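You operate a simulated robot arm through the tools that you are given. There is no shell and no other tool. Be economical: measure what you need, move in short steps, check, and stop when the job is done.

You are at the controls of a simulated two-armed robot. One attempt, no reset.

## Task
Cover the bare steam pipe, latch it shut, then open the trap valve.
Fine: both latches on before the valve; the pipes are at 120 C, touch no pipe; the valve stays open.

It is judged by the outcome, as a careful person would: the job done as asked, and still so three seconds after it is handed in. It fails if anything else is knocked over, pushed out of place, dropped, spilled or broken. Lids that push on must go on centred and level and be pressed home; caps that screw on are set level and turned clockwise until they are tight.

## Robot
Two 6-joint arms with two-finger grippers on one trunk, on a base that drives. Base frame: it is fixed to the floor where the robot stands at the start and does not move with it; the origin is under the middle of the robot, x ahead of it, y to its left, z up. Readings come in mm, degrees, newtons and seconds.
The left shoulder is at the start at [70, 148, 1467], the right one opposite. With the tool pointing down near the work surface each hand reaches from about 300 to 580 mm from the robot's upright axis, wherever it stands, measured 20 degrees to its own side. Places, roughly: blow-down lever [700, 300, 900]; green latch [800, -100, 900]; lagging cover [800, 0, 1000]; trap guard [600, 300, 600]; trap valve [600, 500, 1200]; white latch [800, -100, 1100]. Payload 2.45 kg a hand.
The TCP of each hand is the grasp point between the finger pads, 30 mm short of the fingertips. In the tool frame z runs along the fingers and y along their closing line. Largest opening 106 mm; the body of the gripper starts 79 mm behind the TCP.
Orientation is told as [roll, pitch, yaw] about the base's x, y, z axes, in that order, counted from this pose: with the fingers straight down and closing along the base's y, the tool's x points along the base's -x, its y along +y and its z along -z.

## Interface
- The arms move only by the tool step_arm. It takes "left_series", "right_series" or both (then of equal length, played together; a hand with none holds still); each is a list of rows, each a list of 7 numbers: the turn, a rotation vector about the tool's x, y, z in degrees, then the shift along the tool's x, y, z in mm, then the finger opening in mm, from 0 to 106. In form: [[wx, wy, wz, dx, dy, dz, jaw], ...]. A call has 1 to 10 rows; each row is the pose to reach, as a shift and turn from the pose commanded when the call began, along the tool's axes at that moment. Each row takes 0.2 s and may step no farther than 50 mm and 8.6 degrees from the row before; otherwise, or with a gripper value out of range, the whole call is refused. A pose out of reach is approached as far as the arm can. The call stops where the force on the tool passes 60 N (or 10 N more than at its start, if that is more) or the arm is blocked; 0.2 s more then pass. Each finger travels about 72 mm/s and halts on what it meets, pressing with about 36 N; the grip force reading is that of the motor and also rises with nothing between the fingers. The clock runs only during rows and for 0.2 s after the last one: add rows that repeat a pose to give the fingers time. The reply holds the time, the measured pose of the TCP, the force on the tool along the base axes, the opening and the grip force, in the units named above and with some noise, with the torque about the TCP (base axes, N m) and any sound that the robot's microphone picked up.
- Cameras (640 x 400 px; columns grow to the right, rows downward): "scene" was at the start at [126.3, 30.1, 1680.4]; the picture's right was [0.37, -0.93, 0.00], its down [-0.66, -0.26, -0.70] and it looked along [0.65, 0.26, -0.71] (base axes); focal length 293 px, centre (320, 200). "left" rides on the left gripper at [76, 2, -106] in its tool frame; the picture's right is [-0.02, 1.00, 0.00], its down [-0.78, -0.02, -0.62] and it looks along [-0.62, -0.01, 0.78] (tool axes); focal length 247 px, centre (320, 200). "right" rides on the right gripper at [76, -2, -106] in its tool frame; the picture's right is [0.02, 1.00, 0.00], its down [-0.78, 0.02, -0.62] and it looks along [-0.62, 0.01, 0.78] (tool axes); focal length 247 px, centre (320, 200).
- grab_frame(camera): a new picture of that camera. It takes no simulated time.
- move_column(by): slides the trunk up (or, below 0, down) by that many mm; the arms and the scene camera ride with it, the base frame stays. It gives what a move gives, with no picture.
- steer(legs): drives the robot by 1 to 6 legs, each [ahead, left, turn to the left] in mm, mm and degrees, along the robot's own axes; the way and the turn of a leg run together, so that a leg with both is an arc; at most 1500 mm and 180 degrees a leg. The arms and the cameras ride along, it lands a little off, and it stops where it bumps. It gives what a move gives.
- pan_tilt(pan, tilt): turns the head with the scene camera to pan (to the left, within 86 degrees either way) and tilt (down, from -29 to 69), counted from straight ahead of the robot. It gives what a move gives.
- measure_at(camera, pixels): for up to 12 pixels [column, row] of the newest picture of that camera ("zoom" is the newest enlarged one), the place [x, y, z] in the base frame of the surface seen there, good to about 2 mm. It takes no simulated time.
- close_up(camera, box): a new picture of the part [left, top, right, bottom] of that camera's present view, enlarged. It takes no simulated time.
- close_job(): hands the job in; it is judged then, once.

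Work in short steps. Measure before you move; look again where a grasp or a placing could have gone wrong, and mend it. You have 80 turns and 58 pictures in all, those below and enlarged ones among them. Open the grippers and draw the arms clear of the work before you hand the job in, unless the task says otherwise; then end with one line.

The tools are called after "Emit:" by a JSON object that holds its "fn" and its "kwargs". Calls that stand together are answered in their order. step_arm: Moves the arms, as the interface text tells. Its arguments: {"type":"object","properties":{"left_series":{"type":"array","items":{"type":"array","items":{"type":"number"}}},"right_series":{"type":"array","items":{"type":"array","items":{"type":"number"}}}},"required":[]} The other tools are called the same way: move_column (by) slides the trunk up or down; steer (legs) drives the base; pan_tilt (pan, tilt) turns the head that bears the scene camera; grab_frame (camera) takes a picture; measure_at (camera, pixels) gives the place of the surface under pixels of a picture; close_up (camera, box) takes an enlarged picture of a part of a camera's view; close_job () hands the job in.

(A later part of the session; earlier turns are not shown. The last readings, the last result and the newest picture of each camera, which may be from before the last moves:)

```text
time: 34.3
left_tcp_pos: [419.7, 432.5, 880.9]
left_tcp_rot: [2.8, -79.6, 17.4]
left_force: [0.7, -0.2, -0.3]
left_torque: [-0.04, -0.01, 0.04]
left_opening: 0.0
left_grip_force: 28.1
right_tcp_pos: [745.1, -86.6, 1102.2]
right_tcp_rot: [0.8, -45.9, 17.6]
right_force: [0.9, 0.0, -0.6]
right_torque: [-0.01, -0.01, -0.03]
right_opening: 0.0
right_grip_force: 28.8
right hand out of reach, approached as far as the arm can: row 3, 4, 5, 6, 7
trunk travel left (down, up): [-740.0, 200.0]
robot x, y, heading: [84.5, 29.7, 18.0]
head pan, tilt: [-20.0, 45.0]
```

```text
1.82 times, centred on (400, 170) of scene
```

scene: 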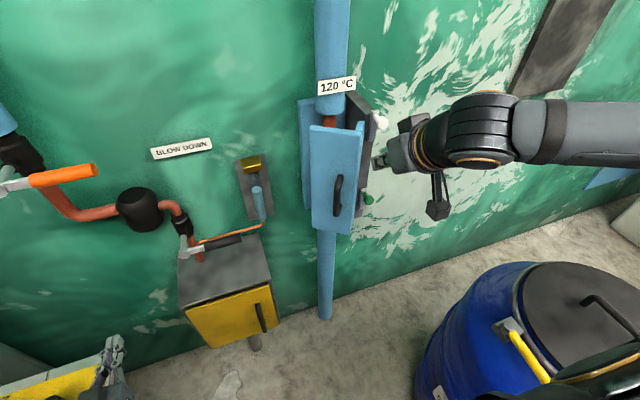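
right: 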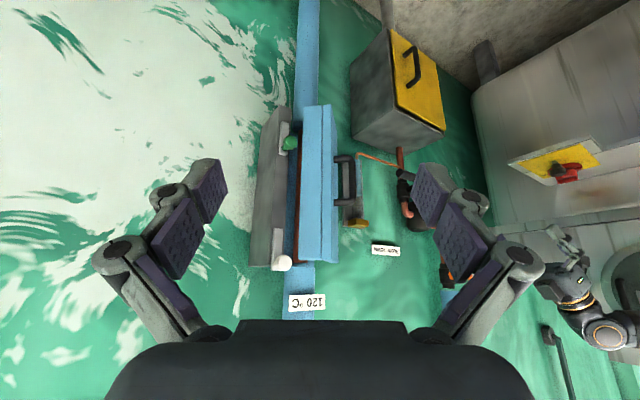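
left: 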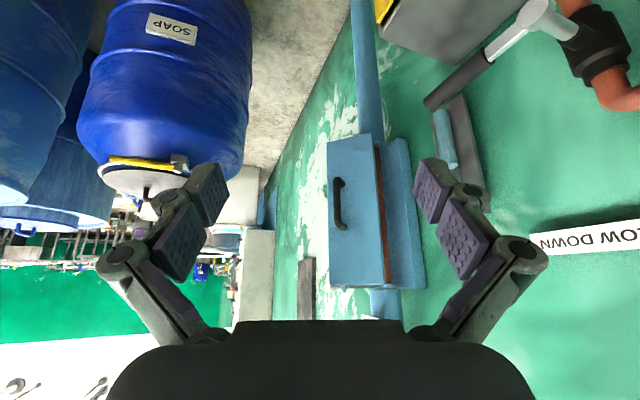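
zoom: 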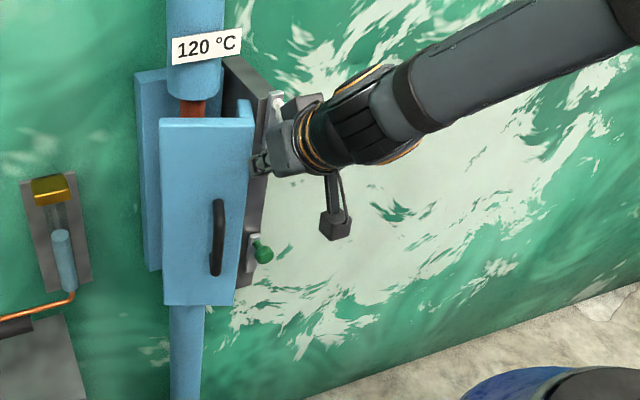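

The hand slipped right to l≈-315: it's at the reach limit (588 mm ahead). I withdraw it, drive 80 mm forward, and look again.

Emit:
{"fn": "step_arm", "kwargs": {"right_series": [[0, 0, 0, 20, 0, -25, 0], [0, 0, 0, 45, 10, -55, 0], [0, 0, 0, 70, 25, -85, 0], [0, 0, 0, 90, 40, -115, 0], [0, 0, 0, 110, 45, -140, 0]]}}

Emit:
{"fn": "steer", "kwargs": {"legs": [[80, 0, 0]]}}

Emit:
{"fn": "close_up", "kwargs": {"camera": "scene", "box": [280, 60, 520, 280]}}

Emit:
{"fn": "measure_at", "kwargs": {"camera": "zoom", "pixels": [[320, 200]]}}

```text
time: 35.5
left_tcp_pos: [419.1, 428.6, 882.6]
left_tcp_rot: [4.3, -79.7, 16.0]
left_force: [0.4, -1.5, 0.2]
left_torque: [-0.02, 0.04, 0.09]
left_opening: 0.1
left_grip_force: 29.0
right_tcp_pos: [613.4, -84.7, 1110.4]
right_tcp_rot: [1.1, -45.9, 17.4]
right_force: [-0.7, -0.3, -0.7]
right_torque: [0.02, -0.01, 0.06]
right_opening: 0.3
right_grip_force: 28.4
right hand out of reach, approached as far as the arm can: row 3, 4, 5
trunk travel left (down, up): [-740.0, 200.0]
robot x, y, heading: [86.1, 31.3, 18.0]
head pan, tilt: [-20.0, 45.0]
```

```text
time: 36.6
left_tcp_pos: [495.7, 456.5, 880.2]
left_tcp_rot: [2.9, -79.7, 17.3]
left_force: [-0.5, 1.0, -0.4]
left_torque: [-0.02, -0.04, 0.02]
left_opening: 0.0
left_grip_force: 29.1
right_tcp_pos: [690.0, -56.3, 1111.4]
right_tcp_rot: [0.9, -45.9, 17.6]
right_force: [0.0, 0.6, 0.9]
right_torque: [0.01, -0.01, 0.0]
right_opening: 0.0
right_grip_force: 29.0
trunk travel left (down, up): [-740.0, 200.0]
robot x, y, heading: [161.5, 54.7, 17.7]
head pan, tilt: [-20.0, 45.0]
```

```text
1.82 times, centred on (400, 170) of scene
```

zoom: 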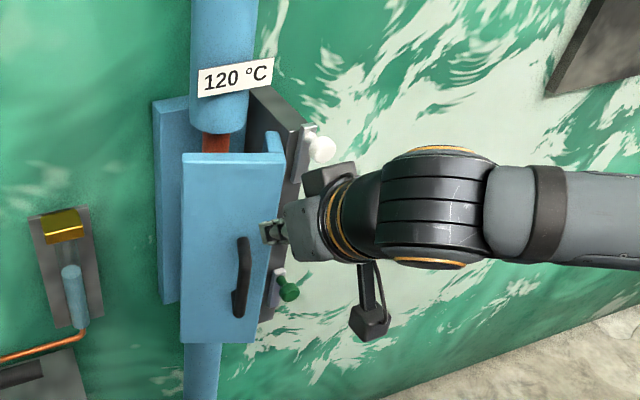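

```text
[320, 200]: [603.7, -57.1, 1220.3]
```

Now at f≈638, l≈-269, 467 mm ahead: inside the usable window. I push straight toward the wall in small steps.

Emit:
{"fn": "step_arm", "kwargs": {"right_series": [[0, 0, 0, -14, 0, 14, 0], [0, 0, 0, -28, 0, 29, 0], [0, 0, 0, -38, 0, 40, 0], [0, 0, 0, -47, 0, 49, 0], [0, 0, 0, -55, 0, 57, 0], [0, 0, 0, -61, 0, 63, 0], [0, 0, 0, -66, 0, 68, 0]]}}

Emit:
{"fn": "close_up", "kwargs": {"camera": "scene", "box": [280, 60, 520, 280]}}

```text
time: 38.2
left_tcp_pos: [496.2, 456.7, 878.8]
left_tcp_rot: [2.9, -79.6, 17.4]
left_force: [0.5, -0.1, 0.2]
left_torque: [0.01, -0.03, -0.02]
left_opening: 0.3
left_grip_force: 28.7
right_tcp_pos: [770.8, -45.7, 1111.5]
right_tcp_rot: [0.8, -45.9, 17.5]
right_force: [-0.5, 0.2, -0.3]
right_torque: [0.01, -0.03, 0.0]
right_opening: 0.0
right_grip_force: 28.9
right hand out of reach, approached as far as the arm can: row 4, 5, 6, 7
trunk travel left (down, up): [-740.0, 200.0]
robot x, y, heading: [159.4, 55.7, 17.9]
head pan, tilt: [-20.0, 45.0]
```

```text
1.82 times, centred on (400, 170) of scene
```

zoom: 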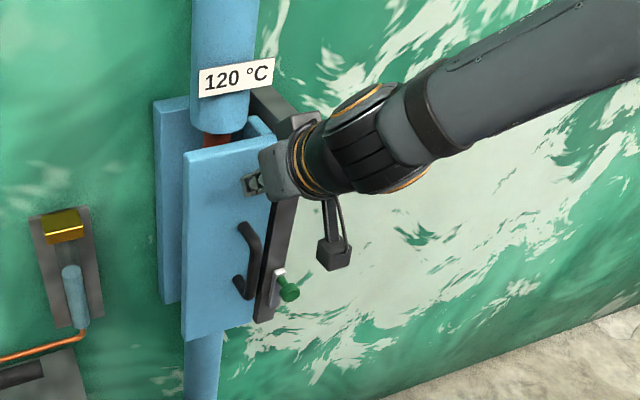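

The door is nearly shut (tip f≈739). I withdraw 80 mm, drive 50 mm closer, then finish the push.

Emit:
{"fn": "step_arm", "kwargs": {"right_series": [[0, 0, 0, 14, 0, -14, 0], [0, 0, 0, 28, 4, -29, 0], [0, 0, 0, 42, 8, -43, 0], [0, 0, 0, 54, 12, -56, 0]]}}

Emit:
{"fn": "steer", "kwargs": {"legs": [[50, 0, 0]]}}

Emit:
{"fn": "step_arm", "kwargs": {"right_series": [[0, 0, 0, -14, 0, 14, 0], [0, 0, 0, -22, 0, 23, 0], [0, 0, 0, -30, 0, 31, 0], [0, 0, 0, -36, 0, 37, 0], [0, 0, 0, -42, 0, 43, 0], [0, 0, 0, -46, 0, 47, 0]]}}

Emit:
{"fn": "close_up", "kwargs": {"camera": "scene", "box": [280, 60, 520, 280]}}

```text
time: 39.2
left_tcp_pos: [496.2, 453.9, 880.3]
left_tcp_rot: [3.8, -79.6, 16.7]
left_force: [-0.4, -0.1, -0.7]
left_torque: [-0.03, 0.03, 0.0]
left_opening: 0.1
left_grip_force: 28.7
right_tcp_pos: [693.8, -58.6, 1112.2]
right_tcp_rot: [0.9, -46.0, 17.6]
right_force: [-0.1, -0.5, -0.3]
right_torque: [0.07, -0.01, 0.03]
right_opening: 0.2
right_grip_force: 28.6
trunk travel left (down, up): [-740.0, 200.0]
robot x, y, heading: [162.0, 56.7, 17.8]
head pan, tilt: [-20.0, 45.0]
```

```text
time: 40.1
left_tcp_pos: [541.0, 471.6, 881.1]
left_tcp_rot: [2.7, -79.8, 17.4]
left_force: [0.1, -0.3, 0.7]
left_torque: [0.01, -0.01, 0.0]
left_opening: 0.3
left_grip_force: 28.2
right_tcp_pos: [737.7, -42.5, 1115.1]
right_tcp_rot: [0.8, -46.0, 17.6]
right_force: [-0.1, -0.5, -0.1]
right_torque: [-0.02, -0.03, 0.01]
right_opening: 0.0
right_grip_force: 28.9
trunk travel left (down, up): [-740.0, 200.0]
robot x, y, heading: [208.3, 70.6, 18.0]
head pan, tilt: [-20.0, 45.0]
```

```text
time: 41.2
left_tcp_pos: [535.0, 467.2, 885.0]
left_tcp_rot: [3.1, -80.2, 17.0]
left_force: [-0.1, 0.2, 1.1]
left_torque: [0.02, 0.0, -0.02]
left_opening: 0.0
left_grip_force: 28.9
right_tcp_pos: [767.4, -28.1, 1110.7]
right_tcp_rot: [1.5, -45.1, 17.5]
right_force: [-38.3, -14.7, 15.6]
right_torque: [0.0, 0.07, -0.04]
right_opening: 6.1
right_grip_force: 28.1
trunk travel left (down, up): [-740.0, 200.0]
robot x, y, heading: [205.0, 72.2, 17.8]
head pan, tilt: [-20.0, 45.0]
stopped in row 5 (right hand): the force on the tool passed its limit at 65 N (the readings are from after the stop); the commanded pose is now the measured one
```

```text
1.82 times, centred on (400, 170) of scene
```

zoom: 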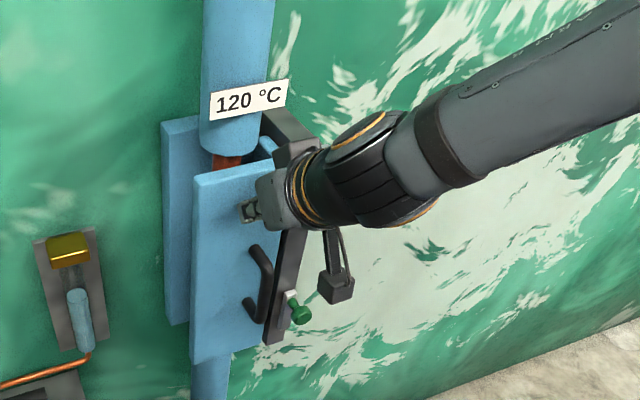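

Firm resistance (≈41 N) at tip f≈742: likely at its closed stop. I withdraw the hand and measure the door.

Emit:
{"fn": "step_arm", "kwargs": {"right_series": [[0, 0, 0, 14, 0, -14, 0], [0, 0, 0, 28, -20, -29, 0], [0, 0, 0, 35, -60, -36, 0], [0, 0, 0, 35, -100, -36, 0], [0, 0, 0, 35, -140, -36, 0], [0, 0, 0, 35, -180, -36, 0]]}}

Emit:
{"fn": "close_up", "kwargs": {"camera": "scene", "box": [310, 60, 450, 260]}}

Emit:
{"fn": "measure_at", "kwargs": {"camera": "zoom", "pixels": [[320, 200], [270, 150], [270, 200], [350, 150], [350, 250], [300, 100], [370, 120], [380, 200], [280, 300], [340, 300]]}}

```text
time: 42.6
left_tcp_pos: [535.1, 468.8, 882.5]
left_tcp_rot: [2.4, -80.1, 17.9]
left_force: [0.0, 0.8, 0.6]
left_torque: [-0.02, 0.0, 0.02]
left_opening: 0.0
left_grip_force: 28.4
right_tcp_pos: [784.0, -77.4, 1124.8]
right_tcp_rot: [1.2, -45.3, 17.6]
right_force: [-34.6, -7.4, 13.3]
right_torque: [0.12, 0.09, 0.09]
right_opening: 6.0
right_grip_force: 28.8
right hand out of reach, approached as far as the arm can: row 2, 3, 4, 5, 6
trunk travel left (down, up): [-740.0, 200.0]
robot x, y, heading: [206.5, 71.2, 17.8]
head pan, tilt: [-20.0, 45.0]
```

```text
2.00 times, centred on (380, 160) of scene
```

zoom: 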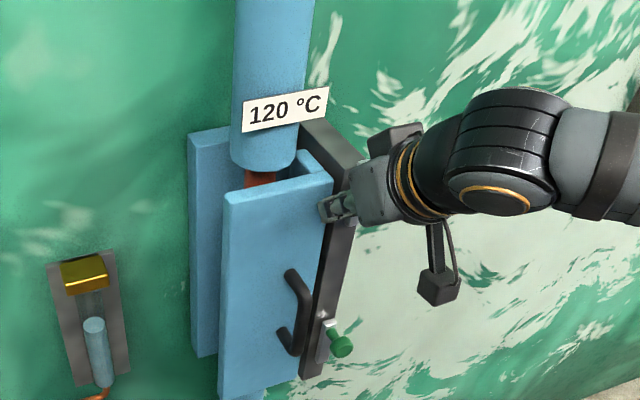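

```text
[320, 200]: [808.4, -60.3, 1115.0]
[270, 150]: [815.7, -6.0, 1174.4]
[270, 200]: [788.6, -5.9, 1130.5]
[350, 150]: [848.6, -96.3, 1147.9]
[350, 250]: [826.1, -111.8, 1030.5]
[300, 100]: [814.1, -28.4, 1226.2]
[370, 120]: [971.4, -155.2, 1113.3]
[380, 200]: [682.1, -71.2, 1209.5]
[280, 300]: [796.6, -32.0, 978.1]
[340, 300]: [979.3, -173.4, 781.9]
```

The hand still presses (35 N) because the retract target was inside the arm's minimum reach. I back the base off 70 mm to free it, then look.

Emit:
{"fn": "steer", "kwargs": {"legs": [[-70, 0, 0]]}}

Emit:
{"fn": "close_up", "kwargs": {"camera": "scene", "box": [290, 50, 430, 250]}}

Emit:
{"fn": "measure_at", "kwargs": {"camera": "zoom", "pixels": [[320, 200], [270, 150], [270, 200], [240, 200], [300, 170], [310, 250], [240, 300], [290, 300]]}}

```text
time: 43.6
left_tcp_pos: [479.3, 450.8, 878.4]
left_tcp_rot: [3.1, -79.6, 16.9]
left_force: [0.7, -0.4, 0.6]
left_torque: [-0.04, 0.0, -0.02]
left_opening: 0.0
left_grip_force: 28.5
right_tcp_pos: [731.3, -94.8, 1119.3]
right_tcp_rot: [1.4, -44.6, 17.5]
right_force: [0.6, -0.2, 0.2]
right_torque: [0.0, 0.02, -0.01]
right_opening: 0.0
right_grip_force: 28.1
trunk travel left (down, up): [-740.0, 200.0]
robot x, y, heading: [137.9, 50.8, 17.5]
head pan, tilt: [-20.0, 45.0]
```

```text
2.00 times, centred on (360, 150) of scene
```

zoom: 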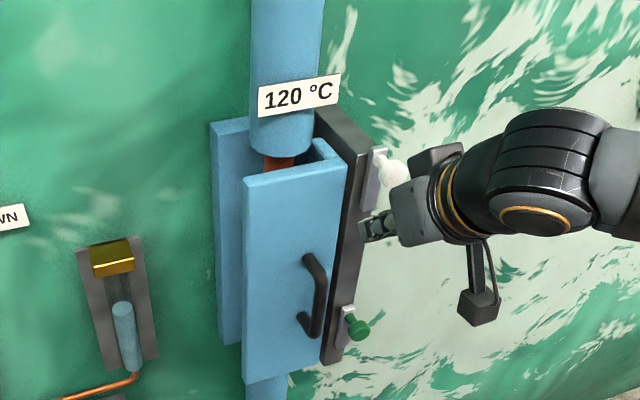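

```text
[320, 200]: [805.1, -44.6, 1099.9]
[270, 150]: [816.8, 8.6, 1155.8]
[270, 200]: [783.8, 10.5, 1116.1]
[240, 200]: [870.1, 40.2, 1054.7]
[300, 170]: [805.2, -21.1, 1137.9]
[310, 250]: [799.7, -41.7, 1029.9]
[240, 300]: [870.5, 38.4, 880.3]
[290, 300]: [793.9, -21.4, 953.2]
```

The panel face points give f≈748–751 across its width: parallel to the wall and flush with the post, so it's closed. Now I zoom hard on both latches.

Emit:
{"fn": "close_up", "kwargs": {"camera": "scene", "box": [340, 100, 400, 240]}}

Emit:
{"fn": "measure_at", "kwargs": {"camera": "zoom", "pixels": [[320, 200], [350, 80], [345, 120], [370, 115], [325, 310], [340, 325], [318, 340], [380, 100]]}}

```text
2.86 times, centred on (370, 170) of scene
```

zoom: 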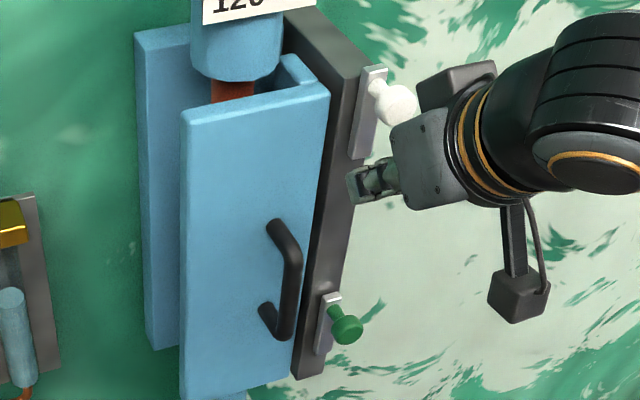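

```text
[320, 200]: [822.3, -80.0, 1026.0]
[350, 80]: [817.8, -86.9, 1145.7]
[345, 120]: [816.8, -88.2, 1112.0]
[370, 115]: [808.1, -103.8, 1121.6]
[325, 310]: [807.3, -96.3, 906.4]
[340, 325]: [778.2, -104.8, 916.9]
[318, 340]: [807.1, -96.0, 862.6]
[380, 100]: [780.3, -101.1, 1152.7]
```

Latches are vertical bars (white z 1085–1155, green z 850–919) each with a knob at the top end. I raise the trunk 40, open the jaws to 60, line up with the white knob (l≈-348) and drive 45 mm closer so it's mid-reach.

Emit:
{"fn": "move_column", "kwargs": {"by": 40}}

Emit:
{"fn": "step_arm", "kwargs": {"right_series": [[0, 0, 0, 4, -10, -16, 30], [0, 0, 0, 10, -20, -32, 60], [0, 0, 0, 10, -30, -32, 60], [0, 0, 0, 10, -30, -32, 60]]}}

Emit:
{"fn": "steer", "kwargs": {"legs": [[45, 0, 0.5]]}}

Emit:
{"fn": "close_up", "kwargs": {"camera": "right", "box": [160, 60, 480, 330]}}

Emit:
{"fn": "close_up", "kwargs": {"camera": "scene", "box": [300, 80, 460, 280]}}

```text
time: 44.4
left_tcp_pos: [475.7, 449.8, 919.5]
left_tcp_rot: [3.0, -79.8, 17.0]
left_force: [0.8, 0.1, -0.5]
left_torque: [0.0, 0.04, -0.03]
left_opening: 0.1
left_grip_force: 28.3
right_tcp_pos: [728.0, -97.6, 1162.0]
right_tcp_rot: [1.4, -44.8, 17.5]
right_force: [-0.1, 0.6, -0.4]
right_torque: [0.0, 0.03, 0.03]
right_opening: 0.0
right_grip_force: 28.9
trunk travel left (down, up): [-780.0, 160.0]
robot x, y, heading: [140.7, 54.7, 17.7]
head pan, tilt: [-20.0, 45.0]
```

```text
time: 45.4
left_tcp_pos: [477.9, 450.9, 920.6]
left_tcp_rot: [3.0, -79.6, 17.3]
left_force: [0.3, 0.4, 0.0]
left_torque: [0.04, -0.01, -0.01]
left_opening: 0.1
left_grip_force: 28.6
right_tcp_pos: [728.3, -96.0, 1160.9]
right_tcp_rot: [1.4, -44.8, 17.4]
right_force: [0.0, -0.3, 0.4]
right_torque: [-0.03, -0.03, -0.02]
right_opening: 60.0
right_grip_force: 0.0
right hand out of reach, approached as far as the arm can: row 1, 2, 3, 4
trunk travel left (down, up): [-780.0, 160.0]
robot x, y, heading: [142.9, 49.2, 17.8]
head pan, tilt: [-20.0, 45.0]
```

```text
time: 46.3
left_tcp_pos: [498.2, 458.0, 921.0]
left_tcp_rot: [3.1, -79.7, 17.2]
left_force: [-0.1, 0.0, 0.5]
left_torque: [-0.04, -0.04, -0.01]
left_opening: 0.0
left_grip_force: 28.6
right_tcp_pos: [746.7, -87.9, 1157.4]
right_tcp_rot: [1.4, -43.7, 17.3]
right_force: [-10.7, -6.1, -4.6]
right_torque: [0.0, 0.12, -0.3]
right_opening: 68.0
right_grip_force: 3.0
trunk travel left (down, up): [-780.0, 160.0]
robot x, y, heading: [165.4, 59.5, 17.8]
head pan, tilt: [-20.0, 45.0]
stopped in leg 1: the force on the tool passed its limit at 68 N (the readings are from after the stop); the commanded pose is now the measured one
```

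```text
1.48 times, centred on (320, 195) of right
```

zoom: 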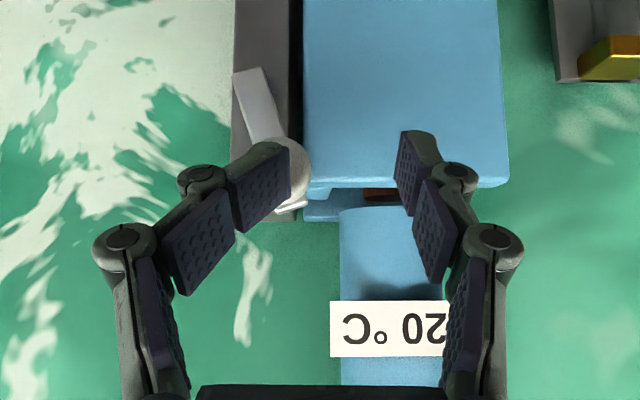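

```text
2.00 times, centred on (380, 180) of scene
```

zoom: 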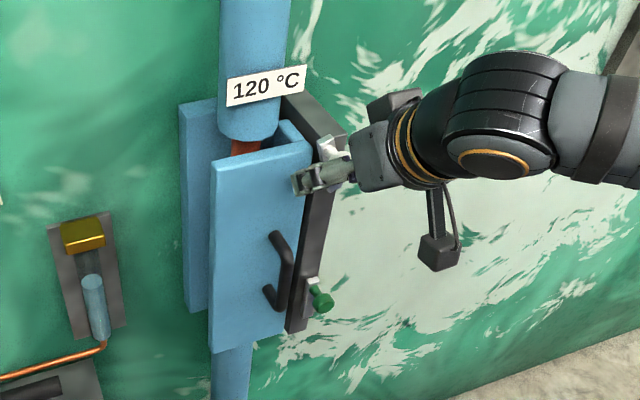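

The drive bumped the knob and turned the bar slightly: it pivots at its lower end, knob going left — good to know. The arm refuses small moves because it is too folded near shoulder height; I back off 60 mm and raise the trunk fully so the hand works lower relative to the shoulder.

Emit:
{"fn": "steer", "kwargs": {"legs": [[-60, 0, 0]]}}

Emit:
{"fn": "move_column", "kwargs": {"by": 160}}

Emit:
{"fn": "step_arm", "kwargs": {"right_series": [[0, 0, 0, 20, -5, 20, 60], [0, 0, 0, 40, -10, 40, 60], [0, 0, 0, 60, -15, 60, 60], [0, 0, 0, 80, -20, 80, 60], [0, 0, 0, 95, -26, 95, 60]]}}

Emit:
{"fn": "close_up", "kwargs": {"camera": "scene", "box": [280, 120, 480, 320]}}

```text
time: 47.2
left_tcp_pos: [446.8, 440.9, 917.8]
left_tcp_rot: [3.1, -79.6, 17.2]
left_force: [0.3, -0.3, -0.2]
left_torque: [-0.02, 0.01, 0.01]
left_opening: 0.0
left_grip_force: 28.0
right_tcp_pos: [696.3, -105.3, 1155.0]
right_tcp_rot: [1.4, -43.6, 17.5]
right_force: [0.2, -0.1, 0.4]
right_torque: [0.01, 0.01, 0.01]
right_opening: 60.0
right_grip_force: 0.0
trunk travel left (down, up): [-780.0, 160.0]
robot x, y, heading: [107.4, 41.5, 18.1]
head pan, tilt: [-20.0, 45.0]
```

```text
time: 49.1
left_tcp_pos: [442.8, 440.4, 1079.3]
left_tcp_rot: [3.1, -79.7, 17.2]
left_force: [0.3, -0.1, 0.4]
left_torque: [0.01, 0.02, 0.0]
left_opening: 0.2
left_grip_force: 28.4
right_tcp_pos: [693.5, -106.7, 1317.5]
right_tcp_rot: [1.4, -43.8, 17.4]
right_force: [0.3, 0.1, 0.7]
right_torque: [0.0, 0.01, 0.03]
right_opening: 60.2
right_grip_force: 0.1
trunk travel left (down, up): [-940.0, 0.0]
robot x, y, heading: [107.9, 36.7, 18.2]
head pan, tilt: [-20.0, 45.0]
```

```text
time: 50.3
left_tcp_pos: [442.7, 439.6, 1080.0]
left_tcp_rot: [3.2, -79.7, 17.1]
left_force: [0.0, 0.5, 0.4]
left_torque: [-0.02, 0.02, 0.02]
left_opening: 0.0
left_grip_force: 28.8
right_tcp_pos: [697.0, -129.1, 1181.1]
right_tcp_rot: [1.3, -43.8, 17.5]
right_force: [-0.2, -0.9, -0.7]
right_torque: [-0.01, 0.02, -0.01]
right_opening: 60.0
right_grip_force: 0.1
right hand out of reach, approached as far as the arm can: row 1, 2
trunk travel left (down, up): [-940.0, 0.0]
robot x, y, heading: [111.1, 38.3, 18.0]
head pan, tilt: [-20.0, 45.0]
```

```text
2.00 times, centred on (380, 220) of scene
```

zoom: 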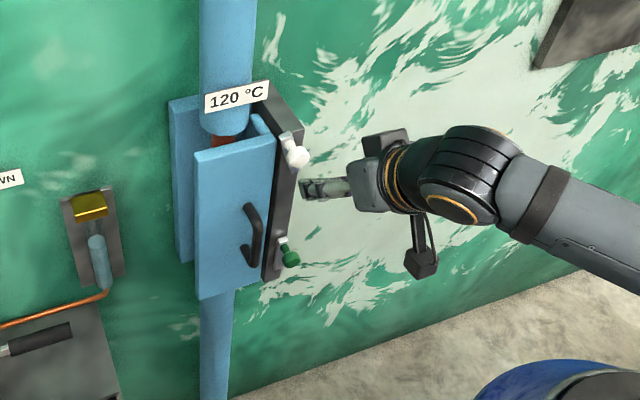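

Now the arm obeys. The white bar is tilted slightly left at zoom (295,150); I measure the knob and pivot and the door again.

Emit:
{"fn": "measure_at", "kwargs": {"camera": "zoom", "pixels": [[299, 157], [287, 138], [282, 155], [290, 185], [290, 258], [283, 241], [282, 262], [205, 180], [265, 190], [250, 155]]}}

Emit:
{"fn": "close_up", "kwargs": {"camera": "right", "box": [160, 60, 480, 330]}}

Emit:
{"fn": "measure_at", "kwargs": {"camera": "zoom", "pixels": [[320, 200], [300, 100]]}}

```text
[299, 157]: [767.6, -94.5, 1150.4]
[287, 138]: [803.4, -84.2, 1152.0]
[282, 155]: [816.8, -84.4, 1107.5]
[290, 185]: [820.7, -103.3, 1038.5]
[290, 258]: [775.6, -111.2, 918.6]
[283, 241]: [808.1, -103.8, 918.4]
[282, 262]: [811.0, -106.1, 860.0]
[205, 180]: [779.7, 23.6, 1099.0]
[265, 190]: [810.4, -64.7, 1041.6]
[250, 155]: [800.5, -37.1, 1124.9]
```

```text
1.48 times, centred on (320, 195) of right
```

zoom: 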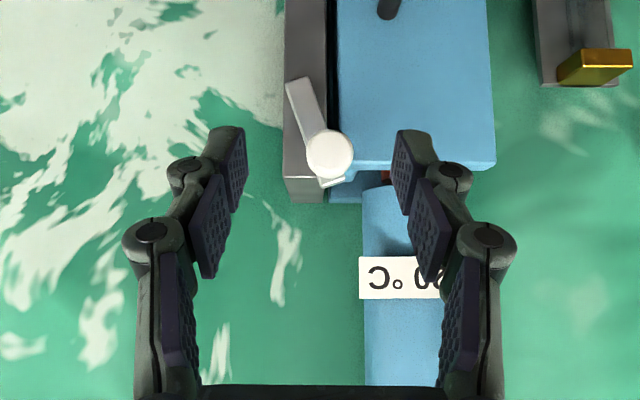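

```text
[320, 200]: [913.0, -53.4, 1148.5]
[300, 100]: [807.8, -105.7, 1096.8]
```

Door still shut (f 748–750). Knob is at f≈700, l≈-329, z 1150; pivot ≈ l -351, z 1092. I centre the open jaws on the knob, then drive 55 mm so it lies between the fingers.

Emit:
{"fn": "step_arm", "kwargs": {"right_series": [[0, 0, 0, 0, 6, 0, 60], [0, 0, 0, 0, 11, 0, 60]]}}

Emit:
{"fn": "steer", "kwargs": {"legs": [[55, 0, 0]]}}

Emit:
{"fn": "close_up", "kwargs": {"camera": "right", "box": [160, 60, 480, 330]}}

```text
time: 50.9
left_tcp_pos: [443.8, 441.7, 1079.3]
left_tcp_rot: [3.0, -79.7, 17.2]
left_force: [-0.4, -0.8, 0.7]
left_torque: [0.0, 0.0, -0.02]
left_opening: 0.1
left_grip_force: 29.1
right_tcp_pos: [694.7, -118.5, 1182.7]
right_tcp_rot: [1.3, -43.7, 17.5]
right_force: [-0.1, 0.5, -0.1]
right_torque: [0.0, -0.02, 0.0]
right_opening: 60.1
right_grip_force: 0.1
trunk travel left (down, up): [-940.0, 0.0]
robot x, y, heading: [110.6, 37.0, 18.2]
head pan, tilt: [-20.0, 45.0]
```

```text
time: 51.8
left_tcp_pos: [488.2, 453.6, 1083.8]
left_tcp_rot: [3.1, -80.1, 17.2]
left_force: [-0.4, -0.4, 0.5]
left_torque: [0.01, 0.02, -0.02]
left_opening: 0.2
left_grip_force: 28.5
right_tcp_pos: [738.1, -103.7, 1186.0]
right_tcp_rot: [1.4, -44.2, 17.4]
right_force: [-1.3, -0.5, 0.8]
right_torque: [0.01, -0.06, 0.02]
right_opening: 60.0
right_grip_force: 0.2
trunk travel left (down, up): [-940.0, 0.0]
robot x, y, heading: [157.2, 58.4, 17.9]
head pan, tilt: [-20.0, 45.0]
```

```text
1.48 times, centred on (320, 195) of right
```

zoom: 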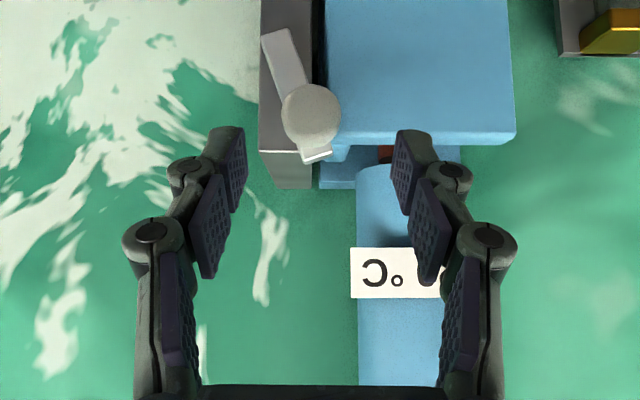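

Knob lies centered between the fingers. I advance ~44 mm along the fingers and close on the knob.

Emit:
{"fn": "step_arm", "kwargs": {"right_series": [[0, 0, 0, -2, -1, 15, 60], [0, 0, 0, -4, -1, 30, 60], [0, 0, 0, -5, -1, 43, 60], [0, 0, 0, -5, -1, 43, 40], [0, 0, 0, -5, -1, 43, 25], [0, 0, 0, -5, -1, 43, 22]]}}

Emit:
{"fn": "close_up", "kwargs": {"camera": "right", "box": [160, 60, 480, 330]}}

```text
time: 53.2
left_tcp_pos: [495.5, 456.7, 1079.6]
left_tcp_rot: [3.2, -79.7, 17.1]
left_force: [0.1, -0.1, -0.8]
left_torque: [0.05, 0.01, 0.01]
left_opening: 0.0
left_grip_force: 28.3
right_tcp_pos: [777.9, -92.5, 1153.1]
right_tcp_rot: [1.5, -43.8, 17.4]
right_force: [2.8, -0.3, -1.5]
right_torque: [0.1, -0.4, -0.02]
right_opening: 25.8
right_grip_force: 45.2
trunk travel left (down, up): [-940.0, 0.0]
robot x, y, heading: [161.2, 56.8, 18.0]
head pan, tilt: [-20.0, 45.0]
```

```text
1.48 times, centred on (320, 195) of right
```

zoom: 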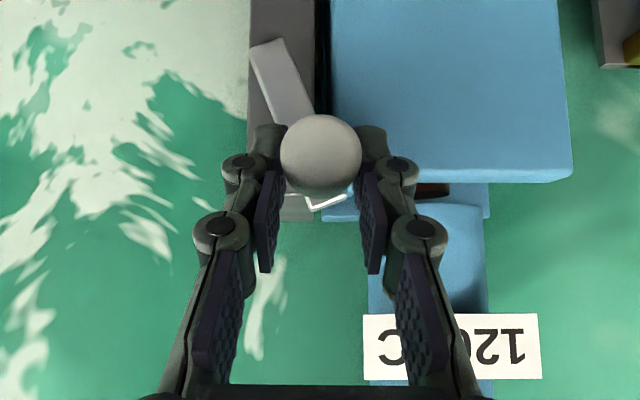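

The knob is held (opening 25.8 mm). I swing it along its arc (pivot l≈-351, z≈1092, r≈63) leftward and down to horizontal.

Emit:
{"fn": "step_arm", "kwargs": {"right_series": [[0, 0, 0, 2.5, 8.1, 2.6, 20], [0, 0, 0, 5.7, 15.5, 5.9, 20], [0, 0, 0, 9.6, 22.3, 10, 20], [0, 0, 0, 14.1, 28.1, 14.7, 20], [0, 0, 0, 19.2, 33.1, 20, 20], [0, 0, 0, 24.6, 36.9, 25.7, 20], [0, 0, 0, 30.4, 39.6, 31.8, 20], [0, 0, 0, 36.4, 41.2, 38, 20], [0, 0, 0, 41, 41.5, 42.7, 20]]}}

Emit:
{"fn": "close_up", "kwargs": {"camera": "right", "box": [160, 60, 480, 330]}}

```text
time: 55.2
left_tcp_pos: [493.5, 449.3, 1084.5]
left_tcp_rot: [4.9, -79.9, 15.2]
left_force: [-0.5, 0.3, 0.6]
left_torque: [0.0, -0.04, -0.03]
left_opening: 0.0
left_grip_force: 29.2
right_tcp_pos: [762.5, -59.0, 1103.1]
right_tcp_rot: [1.3, -44.8, 17.4]
right_force: [6.1, -36.5, 35.9]
right_torque: [-0.56, -0.56, -0.35]
right_opening: 26.9
right_grip_force: 45.2
trunk travel left (down, up): [-940.0, 0.0]
robot x, y, heading: [162.7, 56.4, 18.1]
head pan, tilt: [-20.0, 45.0]
```

```text
1.48 times, centred on (320, 195) of right
```

zoom: 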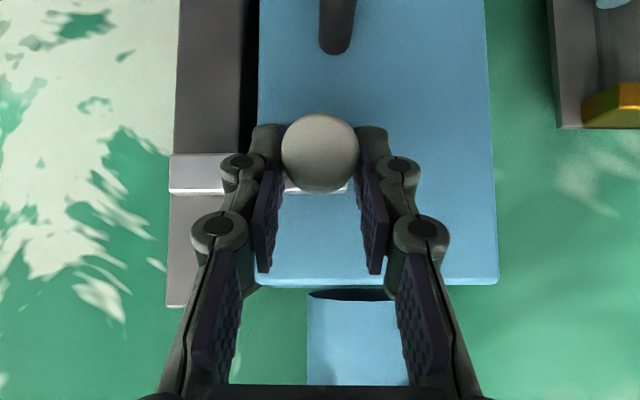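

The white bar now lies horizontally across the door (at its stop, 36 N). I relax the commanded pose, open the jaws and withdraw along the fingers.

Emit:
{"fn": "step_arm", "kwargs": {"right_series": [[0, 0, 0, -6, -6, -6, 20], [0, 0, 0, -6, -6, -6, 45], [0, 0, 0, -6, -6, -6, 60], [0, 0, 0, -6, -6, -30, 60], [0, 0, 0, -6, -6, -60, 60]]}}

Emit:
{"fn": "close_up", "kwargs": {"camera": "right", "box": [160, 60, 480, 330]}}

```text
time: 56.4
left_tcp_pos: [493.9, 455.1, 1081.2]
left_tcp_rot: [3.2, -79.8, 17.1]
left_force: [-0.2, -0.4, 0.4]
left_torque: [-0.05, -0.01, -0.02]
left_opening: 0.1
left_grip_force: 29.0
right_tcp_pos: [730.5, -70.4, 1144.7]
right_tcp_rot: [1.5, -43.9, 17.3]
right_force: [-0.5, -0.1, -0.3]
right_torque: [-0.02, -0.02, -0.02]
right_opening: 59.8
right_grip_force: 0.1
trunk travel left (down, up): [-940.0, 0.0]
robot x, y, heading: [158.4, 56.6, 17.9]
head pan, tilt: [-20.0, 45.0]
```

```text
1.48 times, centred on (320, 195) of right
```

zoom: 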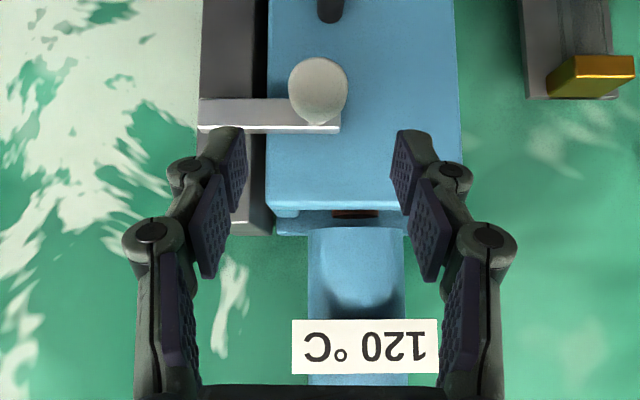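

White latch holds horizontally. Next the green one: I move the right hand aside to l≈-348, tilt the left hand to ~45° and inward for clearance, back the base 50 mm, and lower the trunk 235 mm.

Emit:
{"fn": "step_arm", "kwargs": {"right_series": [[0, 0, 0, 0, -12, -6, 60], [0, 0, 0, 0, -24, -12, 60], [0, 0, 0, 0, -36, -18, 60], [0, 0, 0, 0, -48, -20, 60], [0, 0, 0, 0, -54, -20, 60]], "left_series": [[0, 7, 0, -10, -12, 0, 0], [0, 14, 0, -20, -24, 0, 0], [0, 21, 0, -30, -36, 0, 0], [0, 28, 0, -40, -48, 0, 0], [0, 35, 0, -50, -60, 0, 0]]}}

Emit:
{"fn": "steer", "kwargs": {"legs": [[-50, 0, 0]]}}

Emit:
{"fn": "grab_frame", "kwargs": {"camera": "scene"}}

```text
time: 57.6
left_tcp_pos: [525.6, 402.4, 1128.4]
left_tcp_rot: [0.9, -44.7, 19.7]
left_force: [0.6, 0.3, -0.4]
left_torque: [0.03, 0.02, 0.02]
left_opening: 0.0
left_grip_force: 28.4
left hand out of reach, approached as far as the arm can: row 1, 2
right_tcp_pos: [737.0, -126.4, 1156.4]
right_tcp_rot: [1.5, -43.7, 17.4]
right_force: [0.5, 0.4, 0.2]
right_torque: [0.0, -0.01, 0.0]
right_opening: 60.1
right_grip_force: 0.0
trunk travel left (down, up): [-940.0, 0.0]
robot x, y, heading: [162.2, 52.0, 17.8]
head pan, tilt: [-20.0, 45.0]
```

```text
time: 58.5
left_tcp_pos: [484.8, 390.1, 1125.8]
left_tcp_rot: [0.9, -44.2, 19.5]
left_force: [1.0, 0.7, -1.4]
left_torque: [0.03, 0.06, 0.02]
left_opening: 0.0
left_grip_force: 28.7
right_tcp_pos: [697.4, -138.7, 1151.9]
right_tcp_rot: [1.4, -43.4, 17.4]
right_force: [0.8, 0.3, -0.5]
right_torque: [-0.03, 0.08, 0.03]
right_opening: 60.0
right_grip_force: 0.0
trunk travel left (down, up): [-940.0, 0.0]
robot x, y, heading: [113.4, 41.5, 17.6]
head pan, tilt: [-20.0, 45.0]
```

```text
13 pictures are left
```

scene: 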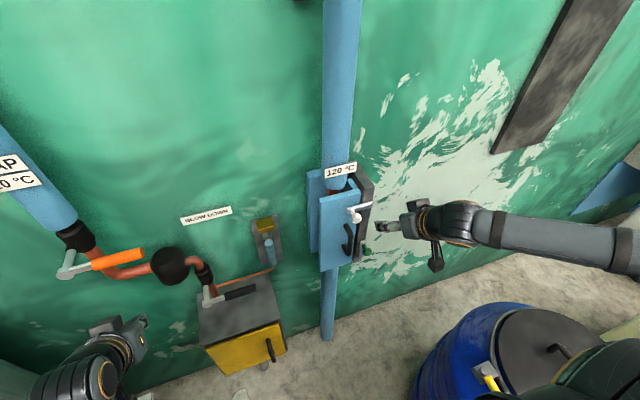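

Clear so far. Before lowering, I check heights: drum top vs. the right forearm, and the left hand's surroundings.

Emit:
{"fn": "measure_at", "kwargs": {"camera": "scene", "pixels": [[540, 330], [490, 370], [540, 370], [600, 320], [560, 235], [630, 260], [470, 230], [20, 370], [250, 300], [270, 340]]}}

```text
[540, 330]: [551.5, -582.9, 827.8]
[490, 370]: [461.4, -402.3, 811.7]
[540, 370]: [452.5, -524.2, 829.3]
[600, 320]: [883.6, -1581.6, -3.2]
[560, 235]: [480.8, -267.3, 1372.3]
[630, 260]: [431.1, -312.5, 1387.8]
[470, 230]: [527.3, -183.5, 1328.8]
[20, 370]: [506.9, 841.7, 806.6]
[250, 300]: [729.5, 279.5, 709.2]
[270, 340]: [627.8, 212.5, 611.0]
```

Drum top is ≈830 mm, the forearm would be ≥1030: safe. Lowering 235 mm and centring on the green knob (l≈-348), then driving 55 mm in.

Emit:
{"fn": "move_column", "kwargs": {"by": -235}}

Emit:
{"fn": "close_up", "kwargs": {"camera": "right", "box": [160, 60, 480, 330]}}

Emit:
{"fn": "measure_at", "kwargs": {"camera": "zoom", "pixels": [[320, 170], [320, 150], [310, 140], [330, 190], [420, 100]]}}

```text
time: 61.0
left_tcp_pos: [477.6, 388.0, 894.1]
left_tcp_rot: [0.8, -44.8, 19.6]
left_force: [0.2, -0.9, 0.3]
left_torque: [-0.01, -0.03, 0.02]
left_opening: 0.0
left_grip_force: 28.2
right_tcp_pos: [687.6, -140.8, 922.5]
right_tcp_rot: [1.4, -43.8, 17.4]
right_force: [-0.8, 0.8, -0.4]
right_torque: [-0.01, -0.01, 0.01]
right_opening: 60.1
right_grip_force: 0.1
trunk travel left (down, up): [-705.0, 235.0]
robot x, y, heading: [112.8, 40.9, 17.8]
head pan, tilt: [-20.0, 45.0]
```

```text
1.48 times, centred on (320, 195) of right
```

zoom: 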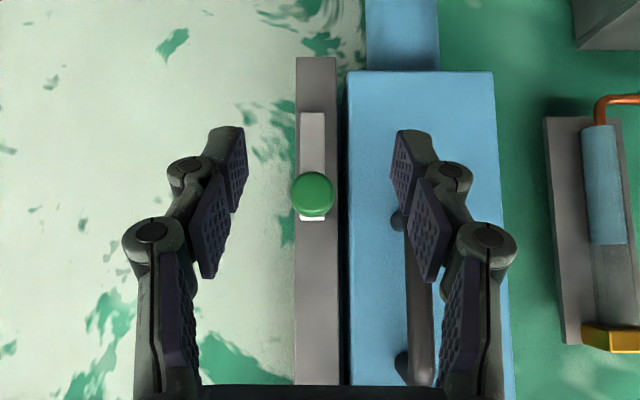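

```text
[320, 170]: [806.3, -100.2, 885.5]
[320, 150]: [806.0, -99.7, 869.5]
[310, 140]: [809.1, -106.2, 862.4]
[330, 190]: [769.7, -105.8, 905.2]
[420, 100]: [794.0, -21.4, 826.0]
```

Green knob is centred between the jaws (312,193). The door handle is close on the left, so I measure it exactly to plan clearance.

Emit:
{"fn": "measure_at", "kwargs": {"camera": "zoom", "pixels": [[396, 212], [394, 222], [399, 230], [412, 300], [430, 300], [425, 285], [404, 360], [312, 195], [312, 218], [302, 118], [323, 116], [425, 375]]}}

```text
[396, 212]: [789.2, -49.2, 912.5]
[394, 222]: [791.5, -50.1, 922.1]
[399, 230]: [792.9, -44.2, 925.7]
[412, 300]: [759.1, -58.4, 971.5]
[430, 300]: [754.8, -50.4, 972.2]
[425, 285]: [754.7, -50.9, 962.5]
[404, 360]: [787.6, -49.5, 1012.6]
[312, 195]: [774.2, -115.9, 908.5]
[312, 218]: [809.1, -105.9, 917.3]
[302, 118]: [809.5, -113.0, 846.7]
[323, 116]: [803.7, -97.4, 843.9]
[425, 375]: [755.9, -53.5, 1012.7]
```

Handle spans l -293…-276, z 910–1015, so gripping the knob would brush it. Instead I close the fingers into a stick, place it right of the green knob (l≈-384), and push the knob left and then down, staying right of the handle.

Emit:
{"fn": "step_arm", "kwargs": {"right_series": [[0, 0, 0, 0, -12, 0, 40], [0, 0, 0, 0, -24, 0, 20], [0, 0, 0, 0, -36, 0, 0], [0, 0, 0, 0, -36, 0, 0], [0, 0, 0, 0, -36, 0, 0]]}}

Emit:
{"fn": "steer", "kwargs": {"legs": [[55, 0, 0]]}}

```text
time: 62.2
left_tcp_pos: [477.8, 386.7, 893.2]
left_tcp_rot: [0.8, -44.7, 19.6]
left_force: [-0.2, 0.0, -0.4]
left_torque: [0.0, -0.03, -0.02]
left_opening: 0.0
left_grip_force: 28.6
right_tcp_pos: [688.5, -142.0, 922.2]
right_tcp_rot: [1.4, -43.8, 17.3]
right_force: [-0.1, 0.4, -0.6]
right_torque: [0.02, -0.02, -0.01]
right_opening: 0.0
right_grip_force: 28.1
right hand out of reach, approached as far as the arm can: row 1, 2, 3, 4, 5
trunk travel left (down, up): [-705.0, 235.0]
robot x, y, heading: [114.2, 41.8, 18.1]
head pan, tilt: [-20.0, 45.0]
```

```text
time: 63.2
left_tcp_pos: [531.5, 406.1, 892.5]
left_tcp_rot: [0.8, -44.6, 19.8]
left_force: [0.6, -0.2, -0.8]
left_torque: [0.02, -0.02, 0.01]
left_opening: 0.0
left_grip_force: 28.1
right_tcp_pos: [741.5, -122.7, 922.5]
right_tcp_rot: [1.5, -43.8, 17.5]
right_force: [-0.4, 0.6, -0.5]
right_torque: [0.01, 0.04, -0.01]
right_opening: 0.2
right_grip_force: 28.6
trunk travel left (down, up): [-705.0, 235.0]
robot x, y, heading: [165.3, 59.2, 17.9]
head pan, tilt: [-20.0, 45.0]
```

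Rightward motion is beyond that arm's range, so I slide the base 38 mm to the right instead (fingertips are still ~12 mm short of the knob).

Emit:
{"fn": "steer", "kwargs": {"legs": [[-10, -38, 0]]}}

Emit:
{"fn": "step_arm", "kwargs": {"right_series": [[0, 0, 0, -10, 0, 14, 0], [0, 0, 0, -20, 0, 28, 0], [0, 0, 0, -27, 0, 39, 0]]}}

Emit:
{"fn": "close_up", "kwargs": {"camera": "right", "box": [160, 60, 480, 330]}}

```text
time: 64.0
left_tcp_pos: [532.4, 368.1, 894.4]
left_tcp_rot: [0.7, -44.6, 19.8]
left_force: [-0.5, -0.6, 0.6]
left_torque: [0.03, -0.02, 0.0]
left_opening: 0.0
left_grip_force: 28.4
right_tcp_pos: [742.2, -160.4, 922.0]
right_tcp_rot: [1.2, -43.8, 17.6]
right_force: [-0.5, 0.8, 0.5]
right_torque: [0.0, -0.02, 0.0]
right_opening: 0.0
right_grip_force: 27.7
trunk travel left (down, up): [-705.0, 235.0]
robot x, y, heading: [169.4, 16.9, 18.3]
head pan, tilt: [-20.0, 45.0]
```

```text
time: 64.8
left_tcp_pos: [532.3, 366.2, 893.9]
left_tcp_rot: [0.8, -44.6, 19.6]
left_force: [0.0, 0.6, 0.8]
left_torque: [-0.04, -0.02, -0.01]
left_opening: 0.1
left_grip_force: 28.2
right_tcp_pos: [788.1, -147.5, 912.3]
right_tcp_rot: [1.4, -43.8, 17.6]
right_force: [0.0, 0.1, -0.7]
right_torque: [0.0, 0.04, 0.01]
right_opening: 0.0
right_grip_force: 28.5
trunk travel left (down, up): [-705.0, 235.0]
robot x, y, heading: [166.4, 18.4, 17.8]
head pan, tilt: [-20.0, 45.0]
```

```text
1.48 times, centred on (320, 195) of right
```

zoom: 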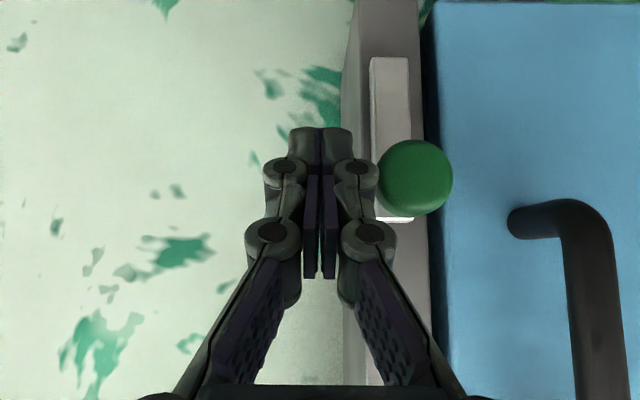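

Stick is just right of the green knob, level with it. I push left and progressively down along the arc.

Emit:
{"fn": "step_arm", "kwargs": {"right_series": [[0, 0, 0, 0, 12, 0, 0], [0, 0, 0, -1.4, 24, -1.4, 0], [0, 0, 0, -1.4, 36, -1.4, 0], [0, 0, 0, 0, 42, 0, 0], [0, 0, 0, 2, 48, 2, 0], [0, 0, 0, 4, 54, 4, 0], [0, 0, 0, 7.6, 58, 8, 0], [0, 0, 0, 11.8, 61, 12.3, 0], [0, 0, 0, 17.3, 63, 18, 0], [0, 0, 0, 22.8, 64, 23.8, 0]]}}

Emit:
{"fn": "close_up", "kwargs": {"camera": "right", "box": [160, 60, 480, 330]}}

```text
time: 67.0
left_tcp_pos: [532.4, 367.2, 893.5]
left_tcp_rot: [0.9, -44.5, 19.7]
left_force: [-0.4, 0.0, -0.5]
left_torque: [0.0, 0.01, -0.03]
left_opening: 0.0
left_grip_force: 29.2
right_tcp_pos: [767.5, -85.4, 881.1]
right_tcp_rot: [1.4, -43.9, 17.4]
right_force: [0.2, -0.1, 0.2]
right_torque: [-0.03, 0.02, -0.02]
right_opening: 0.0
right_grip_force: 28.0
trunk travel left (down, up): [-705.0, 235.0]
robot x, y, heading: [167.7, 19.9, 17.7]
head pan, tilt: [-20.0, 45.0]
```

```text
1.48 times, centred on (320, 195) of right
```

zoom: 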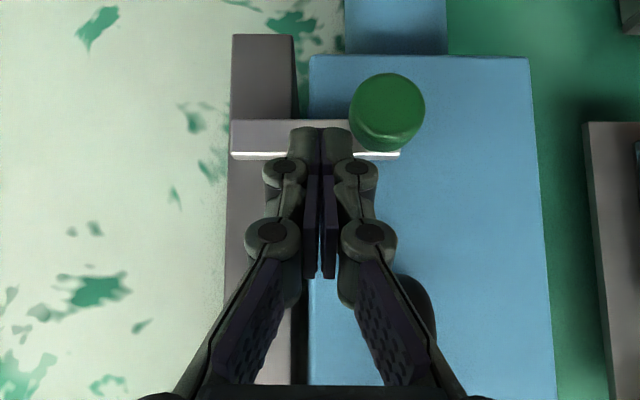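

The green bar looks horizontal across the door. I measure both ends to confirm.

Emit:
{"fn": "measure_at", "kwargs": {"camera": "zoom", "pixels": [[236, 155], [280, 155], [370, 153], [396, 153], [240, 125], [390, 95], [500, 200], [330, 70]]}}

```text
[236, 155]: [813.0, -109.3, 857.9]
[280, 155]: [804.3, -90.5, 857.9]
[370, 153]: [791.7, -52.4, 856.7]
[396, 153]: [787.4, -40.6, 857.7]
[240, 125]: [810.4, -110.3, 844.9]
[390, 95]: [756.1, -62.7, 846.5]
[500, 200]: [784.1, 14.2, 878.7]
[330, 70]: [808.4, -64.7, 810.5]
```

Both ends at z≈857.8: the green latch is fully across, door face still f≈748. I back the base 70 mm, raise the trunk fully, and turn the head to the trap valve.

Emit:
{"fn": "steer", "kwargs": {"legs": [[-70, 0, 0]]}}

Emit:
{"fn": "move_column", "kwargs": {"by": 235}}

Emit:
{"fn": "pan_tilt", "kwargs": {"pan": 15, "tilt": 35}}

Emit:
{"fn": "grab_frame", "kwargs": {"camera": "scene"}}

```text
time: 68.0
left_tcp_pos: [465.7, 345.0, 893.5]
left_tcp_rot: [0.8, -44.7, 19.6]
left_force: [-0.7, 0.1, -0.4]
left_torque: [-0.03, -0.01, 0.0]
left_opening: 0.0
left_grip_force: 29.0
right_tcp_pos: [700.3, -107.3, 881.3]
right_tcp_rot: [1.4, -43.8, 17.5]
right_force: [-0.1, 0.1, 0.0]
right_torque: [0.03, -0.01, -0.01]
right_opening: 0.1
right_grip_force: 29.0
trunk travel left (down, up): [-705.0, 235.0]
robot x, y, heading: [104.0, -8.2, 18.0]
head pan, tilt: [-20.0, 45.0]
```

```text
time: 70.5
left_tcp_pos: [466.0, 344.6, 1128.3]
left_tcp_rot: [0.8, -44.8, 19.7]
left_force: [-0.1, 0.4, 0.4]
left_torque: [0.02, -0.02, 0.01]
left_opening: 0.2
left_grip_force: 28.2
right_tcp_pos: [700.4, -106.8, 1116.3]
right_tcp_rot: [1.4, -43.8, 17.5]
right_force: [0.7, 0.4, -0.2]
right_torque: [0.01, -0.01, 0.02]
right_opening: 0.3
right_grip_force: 28.8
trunk travel left (down, up): [-940.0, 0.0]
robot x, y, heading: [101.1, -1.6, 18.2]
head pan, tilt: [-20.0, 45.0]
```

```text
time: 71.5
left_tcp_pos: [466.2, 345.4, 1129.4]
left_tcp_rot: [0.8, -44.7, 19.7]
left_force: [0.0, 0.3, -0.3]
left_torque: [-0.01, -0.01, -0.01]
left_opening: 0.1
left_grip_force: 29.3
right_tcp_pos: [700.9, -106.0, 1115.4]
right_tcp_rot: [1.4, -43.7, 17.5]
right_force: [0.3, -0.1, -0.5]
right_torque: [-0.03, 0.05, 0.0]
right_opening: 0.2
right_grip_force: 29.0
trunk travel left (down, up): [-940.0, 0.0]
robot x, y, heading: [101.4, -0.7, 18.0]
head pan, tilt: [15.0, 35.0]
```

```text
9 pictures are left
```

scene: 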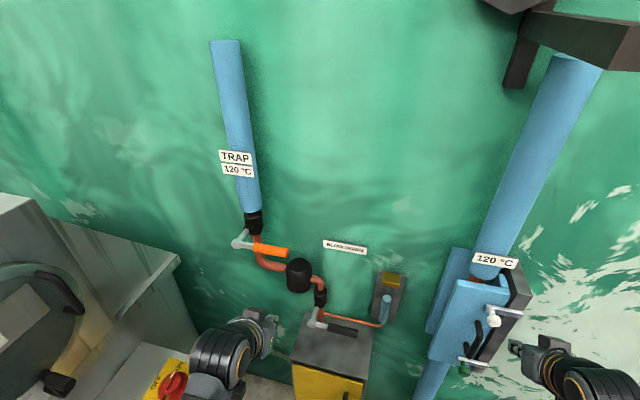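

Both latches visibly lie across the cover. Now a close look at the trap valve lever around (255,245).

Emit:
{"fn": "close_up", "kwargs": {"camera": "scene", "box": [215, 190, 315, 290]}}

Emit:
{"fn": "measure_at", "kwargs": {"camera": "zoom", "pixels": [[205, 230], [215, 200], [240, 225], [280, 230], [320, 240], [375, 247], [375, 262], [250, 150], [250, 190], [270, 290], [270, 262], [340, 255]]}}

```text
4.00 times, centred on (265, 240) of scene
```

zoom: 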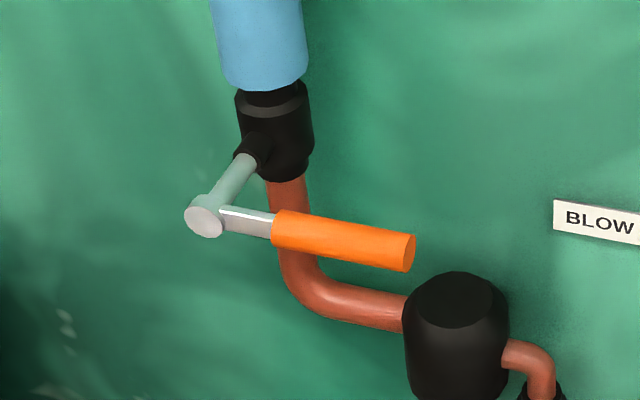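

```text
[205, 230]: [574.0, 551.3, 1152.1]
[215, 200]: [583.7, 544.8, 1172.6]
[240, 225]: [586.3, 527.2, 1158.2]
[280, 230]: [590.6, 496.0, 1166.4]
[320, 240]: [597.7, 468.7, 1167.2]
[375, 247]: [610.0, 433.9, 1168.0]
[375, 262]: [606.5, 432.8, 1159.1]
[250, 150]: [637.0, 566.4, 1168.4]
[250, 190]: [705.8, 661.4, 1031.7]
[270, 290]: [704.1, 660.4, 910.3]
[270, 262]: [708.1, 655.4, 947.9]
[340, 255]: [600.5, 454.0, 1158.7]
```

Hub is at f≈720, l≈340, z≈1160; the orange grip spans l 218–287 at f≈720. Closed = across the pipe; I'll swing it to be in line with the pipe. First I retract/raise the right hand clear, then drive 90 mm forward and lift the left hand above the lever.

Emit:
{"fn": "step_arm", "kwargs": {"right_series": [[0, 0, 0, 2, 0, -30, 0], [0, 0, 0, 4, 0, -60, 0], [0, 0, 0, 5, 0, -88, 0]]}}

Emit:
{"fn": "steer", "kwargs": {"legs": [[90, 0, 0]]}}

Emit:
{"fn": "step_arm", "kwargs": {"left_series": [[0, 0, 0, -14, 16, -14, 0], [0, 0, 0, -28, 32, -28, 0], [0, 0, 0, -42, 50, -42, 0], [0, 0, 0, -54, 73, -54, 0]]}}

```text
time: 72.3
left_tcp_pos: [467.2, 344.3, 1130.9]
left_tcp_rot: [1.0, -44.7, 19.8]
left_force: [0.8, 0.1, -1.4]
left_torque: [0.01, -0.02, -0.02]
left_opening: 0.0
left_grip_force: 28.6
right_tcp_pos: [638.8, -128.4, 1176.0]
right_tcp_rot: [1.4, -43.7, 17.5]
right_force: [0.1, 0.6, 0.1]
right_torque: [0.0, 0.03, -0.02]
right_opening: 0.2
right_grip_force: 28.6
trunk travel left (down, up): [-940.0, 0.0]
robot x, y, heading: [98.1, -0.3, 18.1]
head pan, tilt: [15.0, 35.0]
```

```text
time: 73.4
left_tcp_pos: [547.3, 372.4, 1131.8]
left_tcp_rot: [0.7, -45.0, 19.6]
left_force: [-0.7, -1.5, -0.1]
left_torque: [-0.02, -0.03, 0.01]
left_opening: 0.0
left_grip_force: 28.8
right_tcp_pos: [720.1, -101.2, 1180.1]
right_tcp_rot: [1.3, -44.1, 17.5]
right_force: [0.1, -1.0, 0.1]
right_torque: [-0.03, -0.01, -0.03]
right_opening: 0.0
right_grip_force: 28.2
trunk travel left (down, up): [-940.0, 0.0]
robot x, y, heading: [185.9, 23.2, 18.1]
head pan, tilt: [15.0, 35.0]
```

```text
time: 74.4
left_tcp_pos: [527.7, 434.6, 1203.2]
left_tcp_rot: [0.4, -44.5, 20.0]
left_force: [-0.1, 0.4, 0.0]
left_torque: [0.03, -0.04, -0.03]
left_opening: 0.1
left_grip_force: 28.5
left hand out of reach, approached as far as the arm can: row 4
right_tcp_pos: [724.6, -98.5, 1176.1]
right_tcp_rot: [1.3, -43.7, 17.6]
right_force: [-0.7, 0.5, -0.5]
right_torque: [-0.01, 0.0, -0.02]
right_opening: 0.0
right_grip_force: 28.9
trunk travel left (down, up): [-940.0, 0.0]
robot x, y, heading: [186.5, 29.3, 17.8]
head pan, tilt: [15.0, 35.0]
```

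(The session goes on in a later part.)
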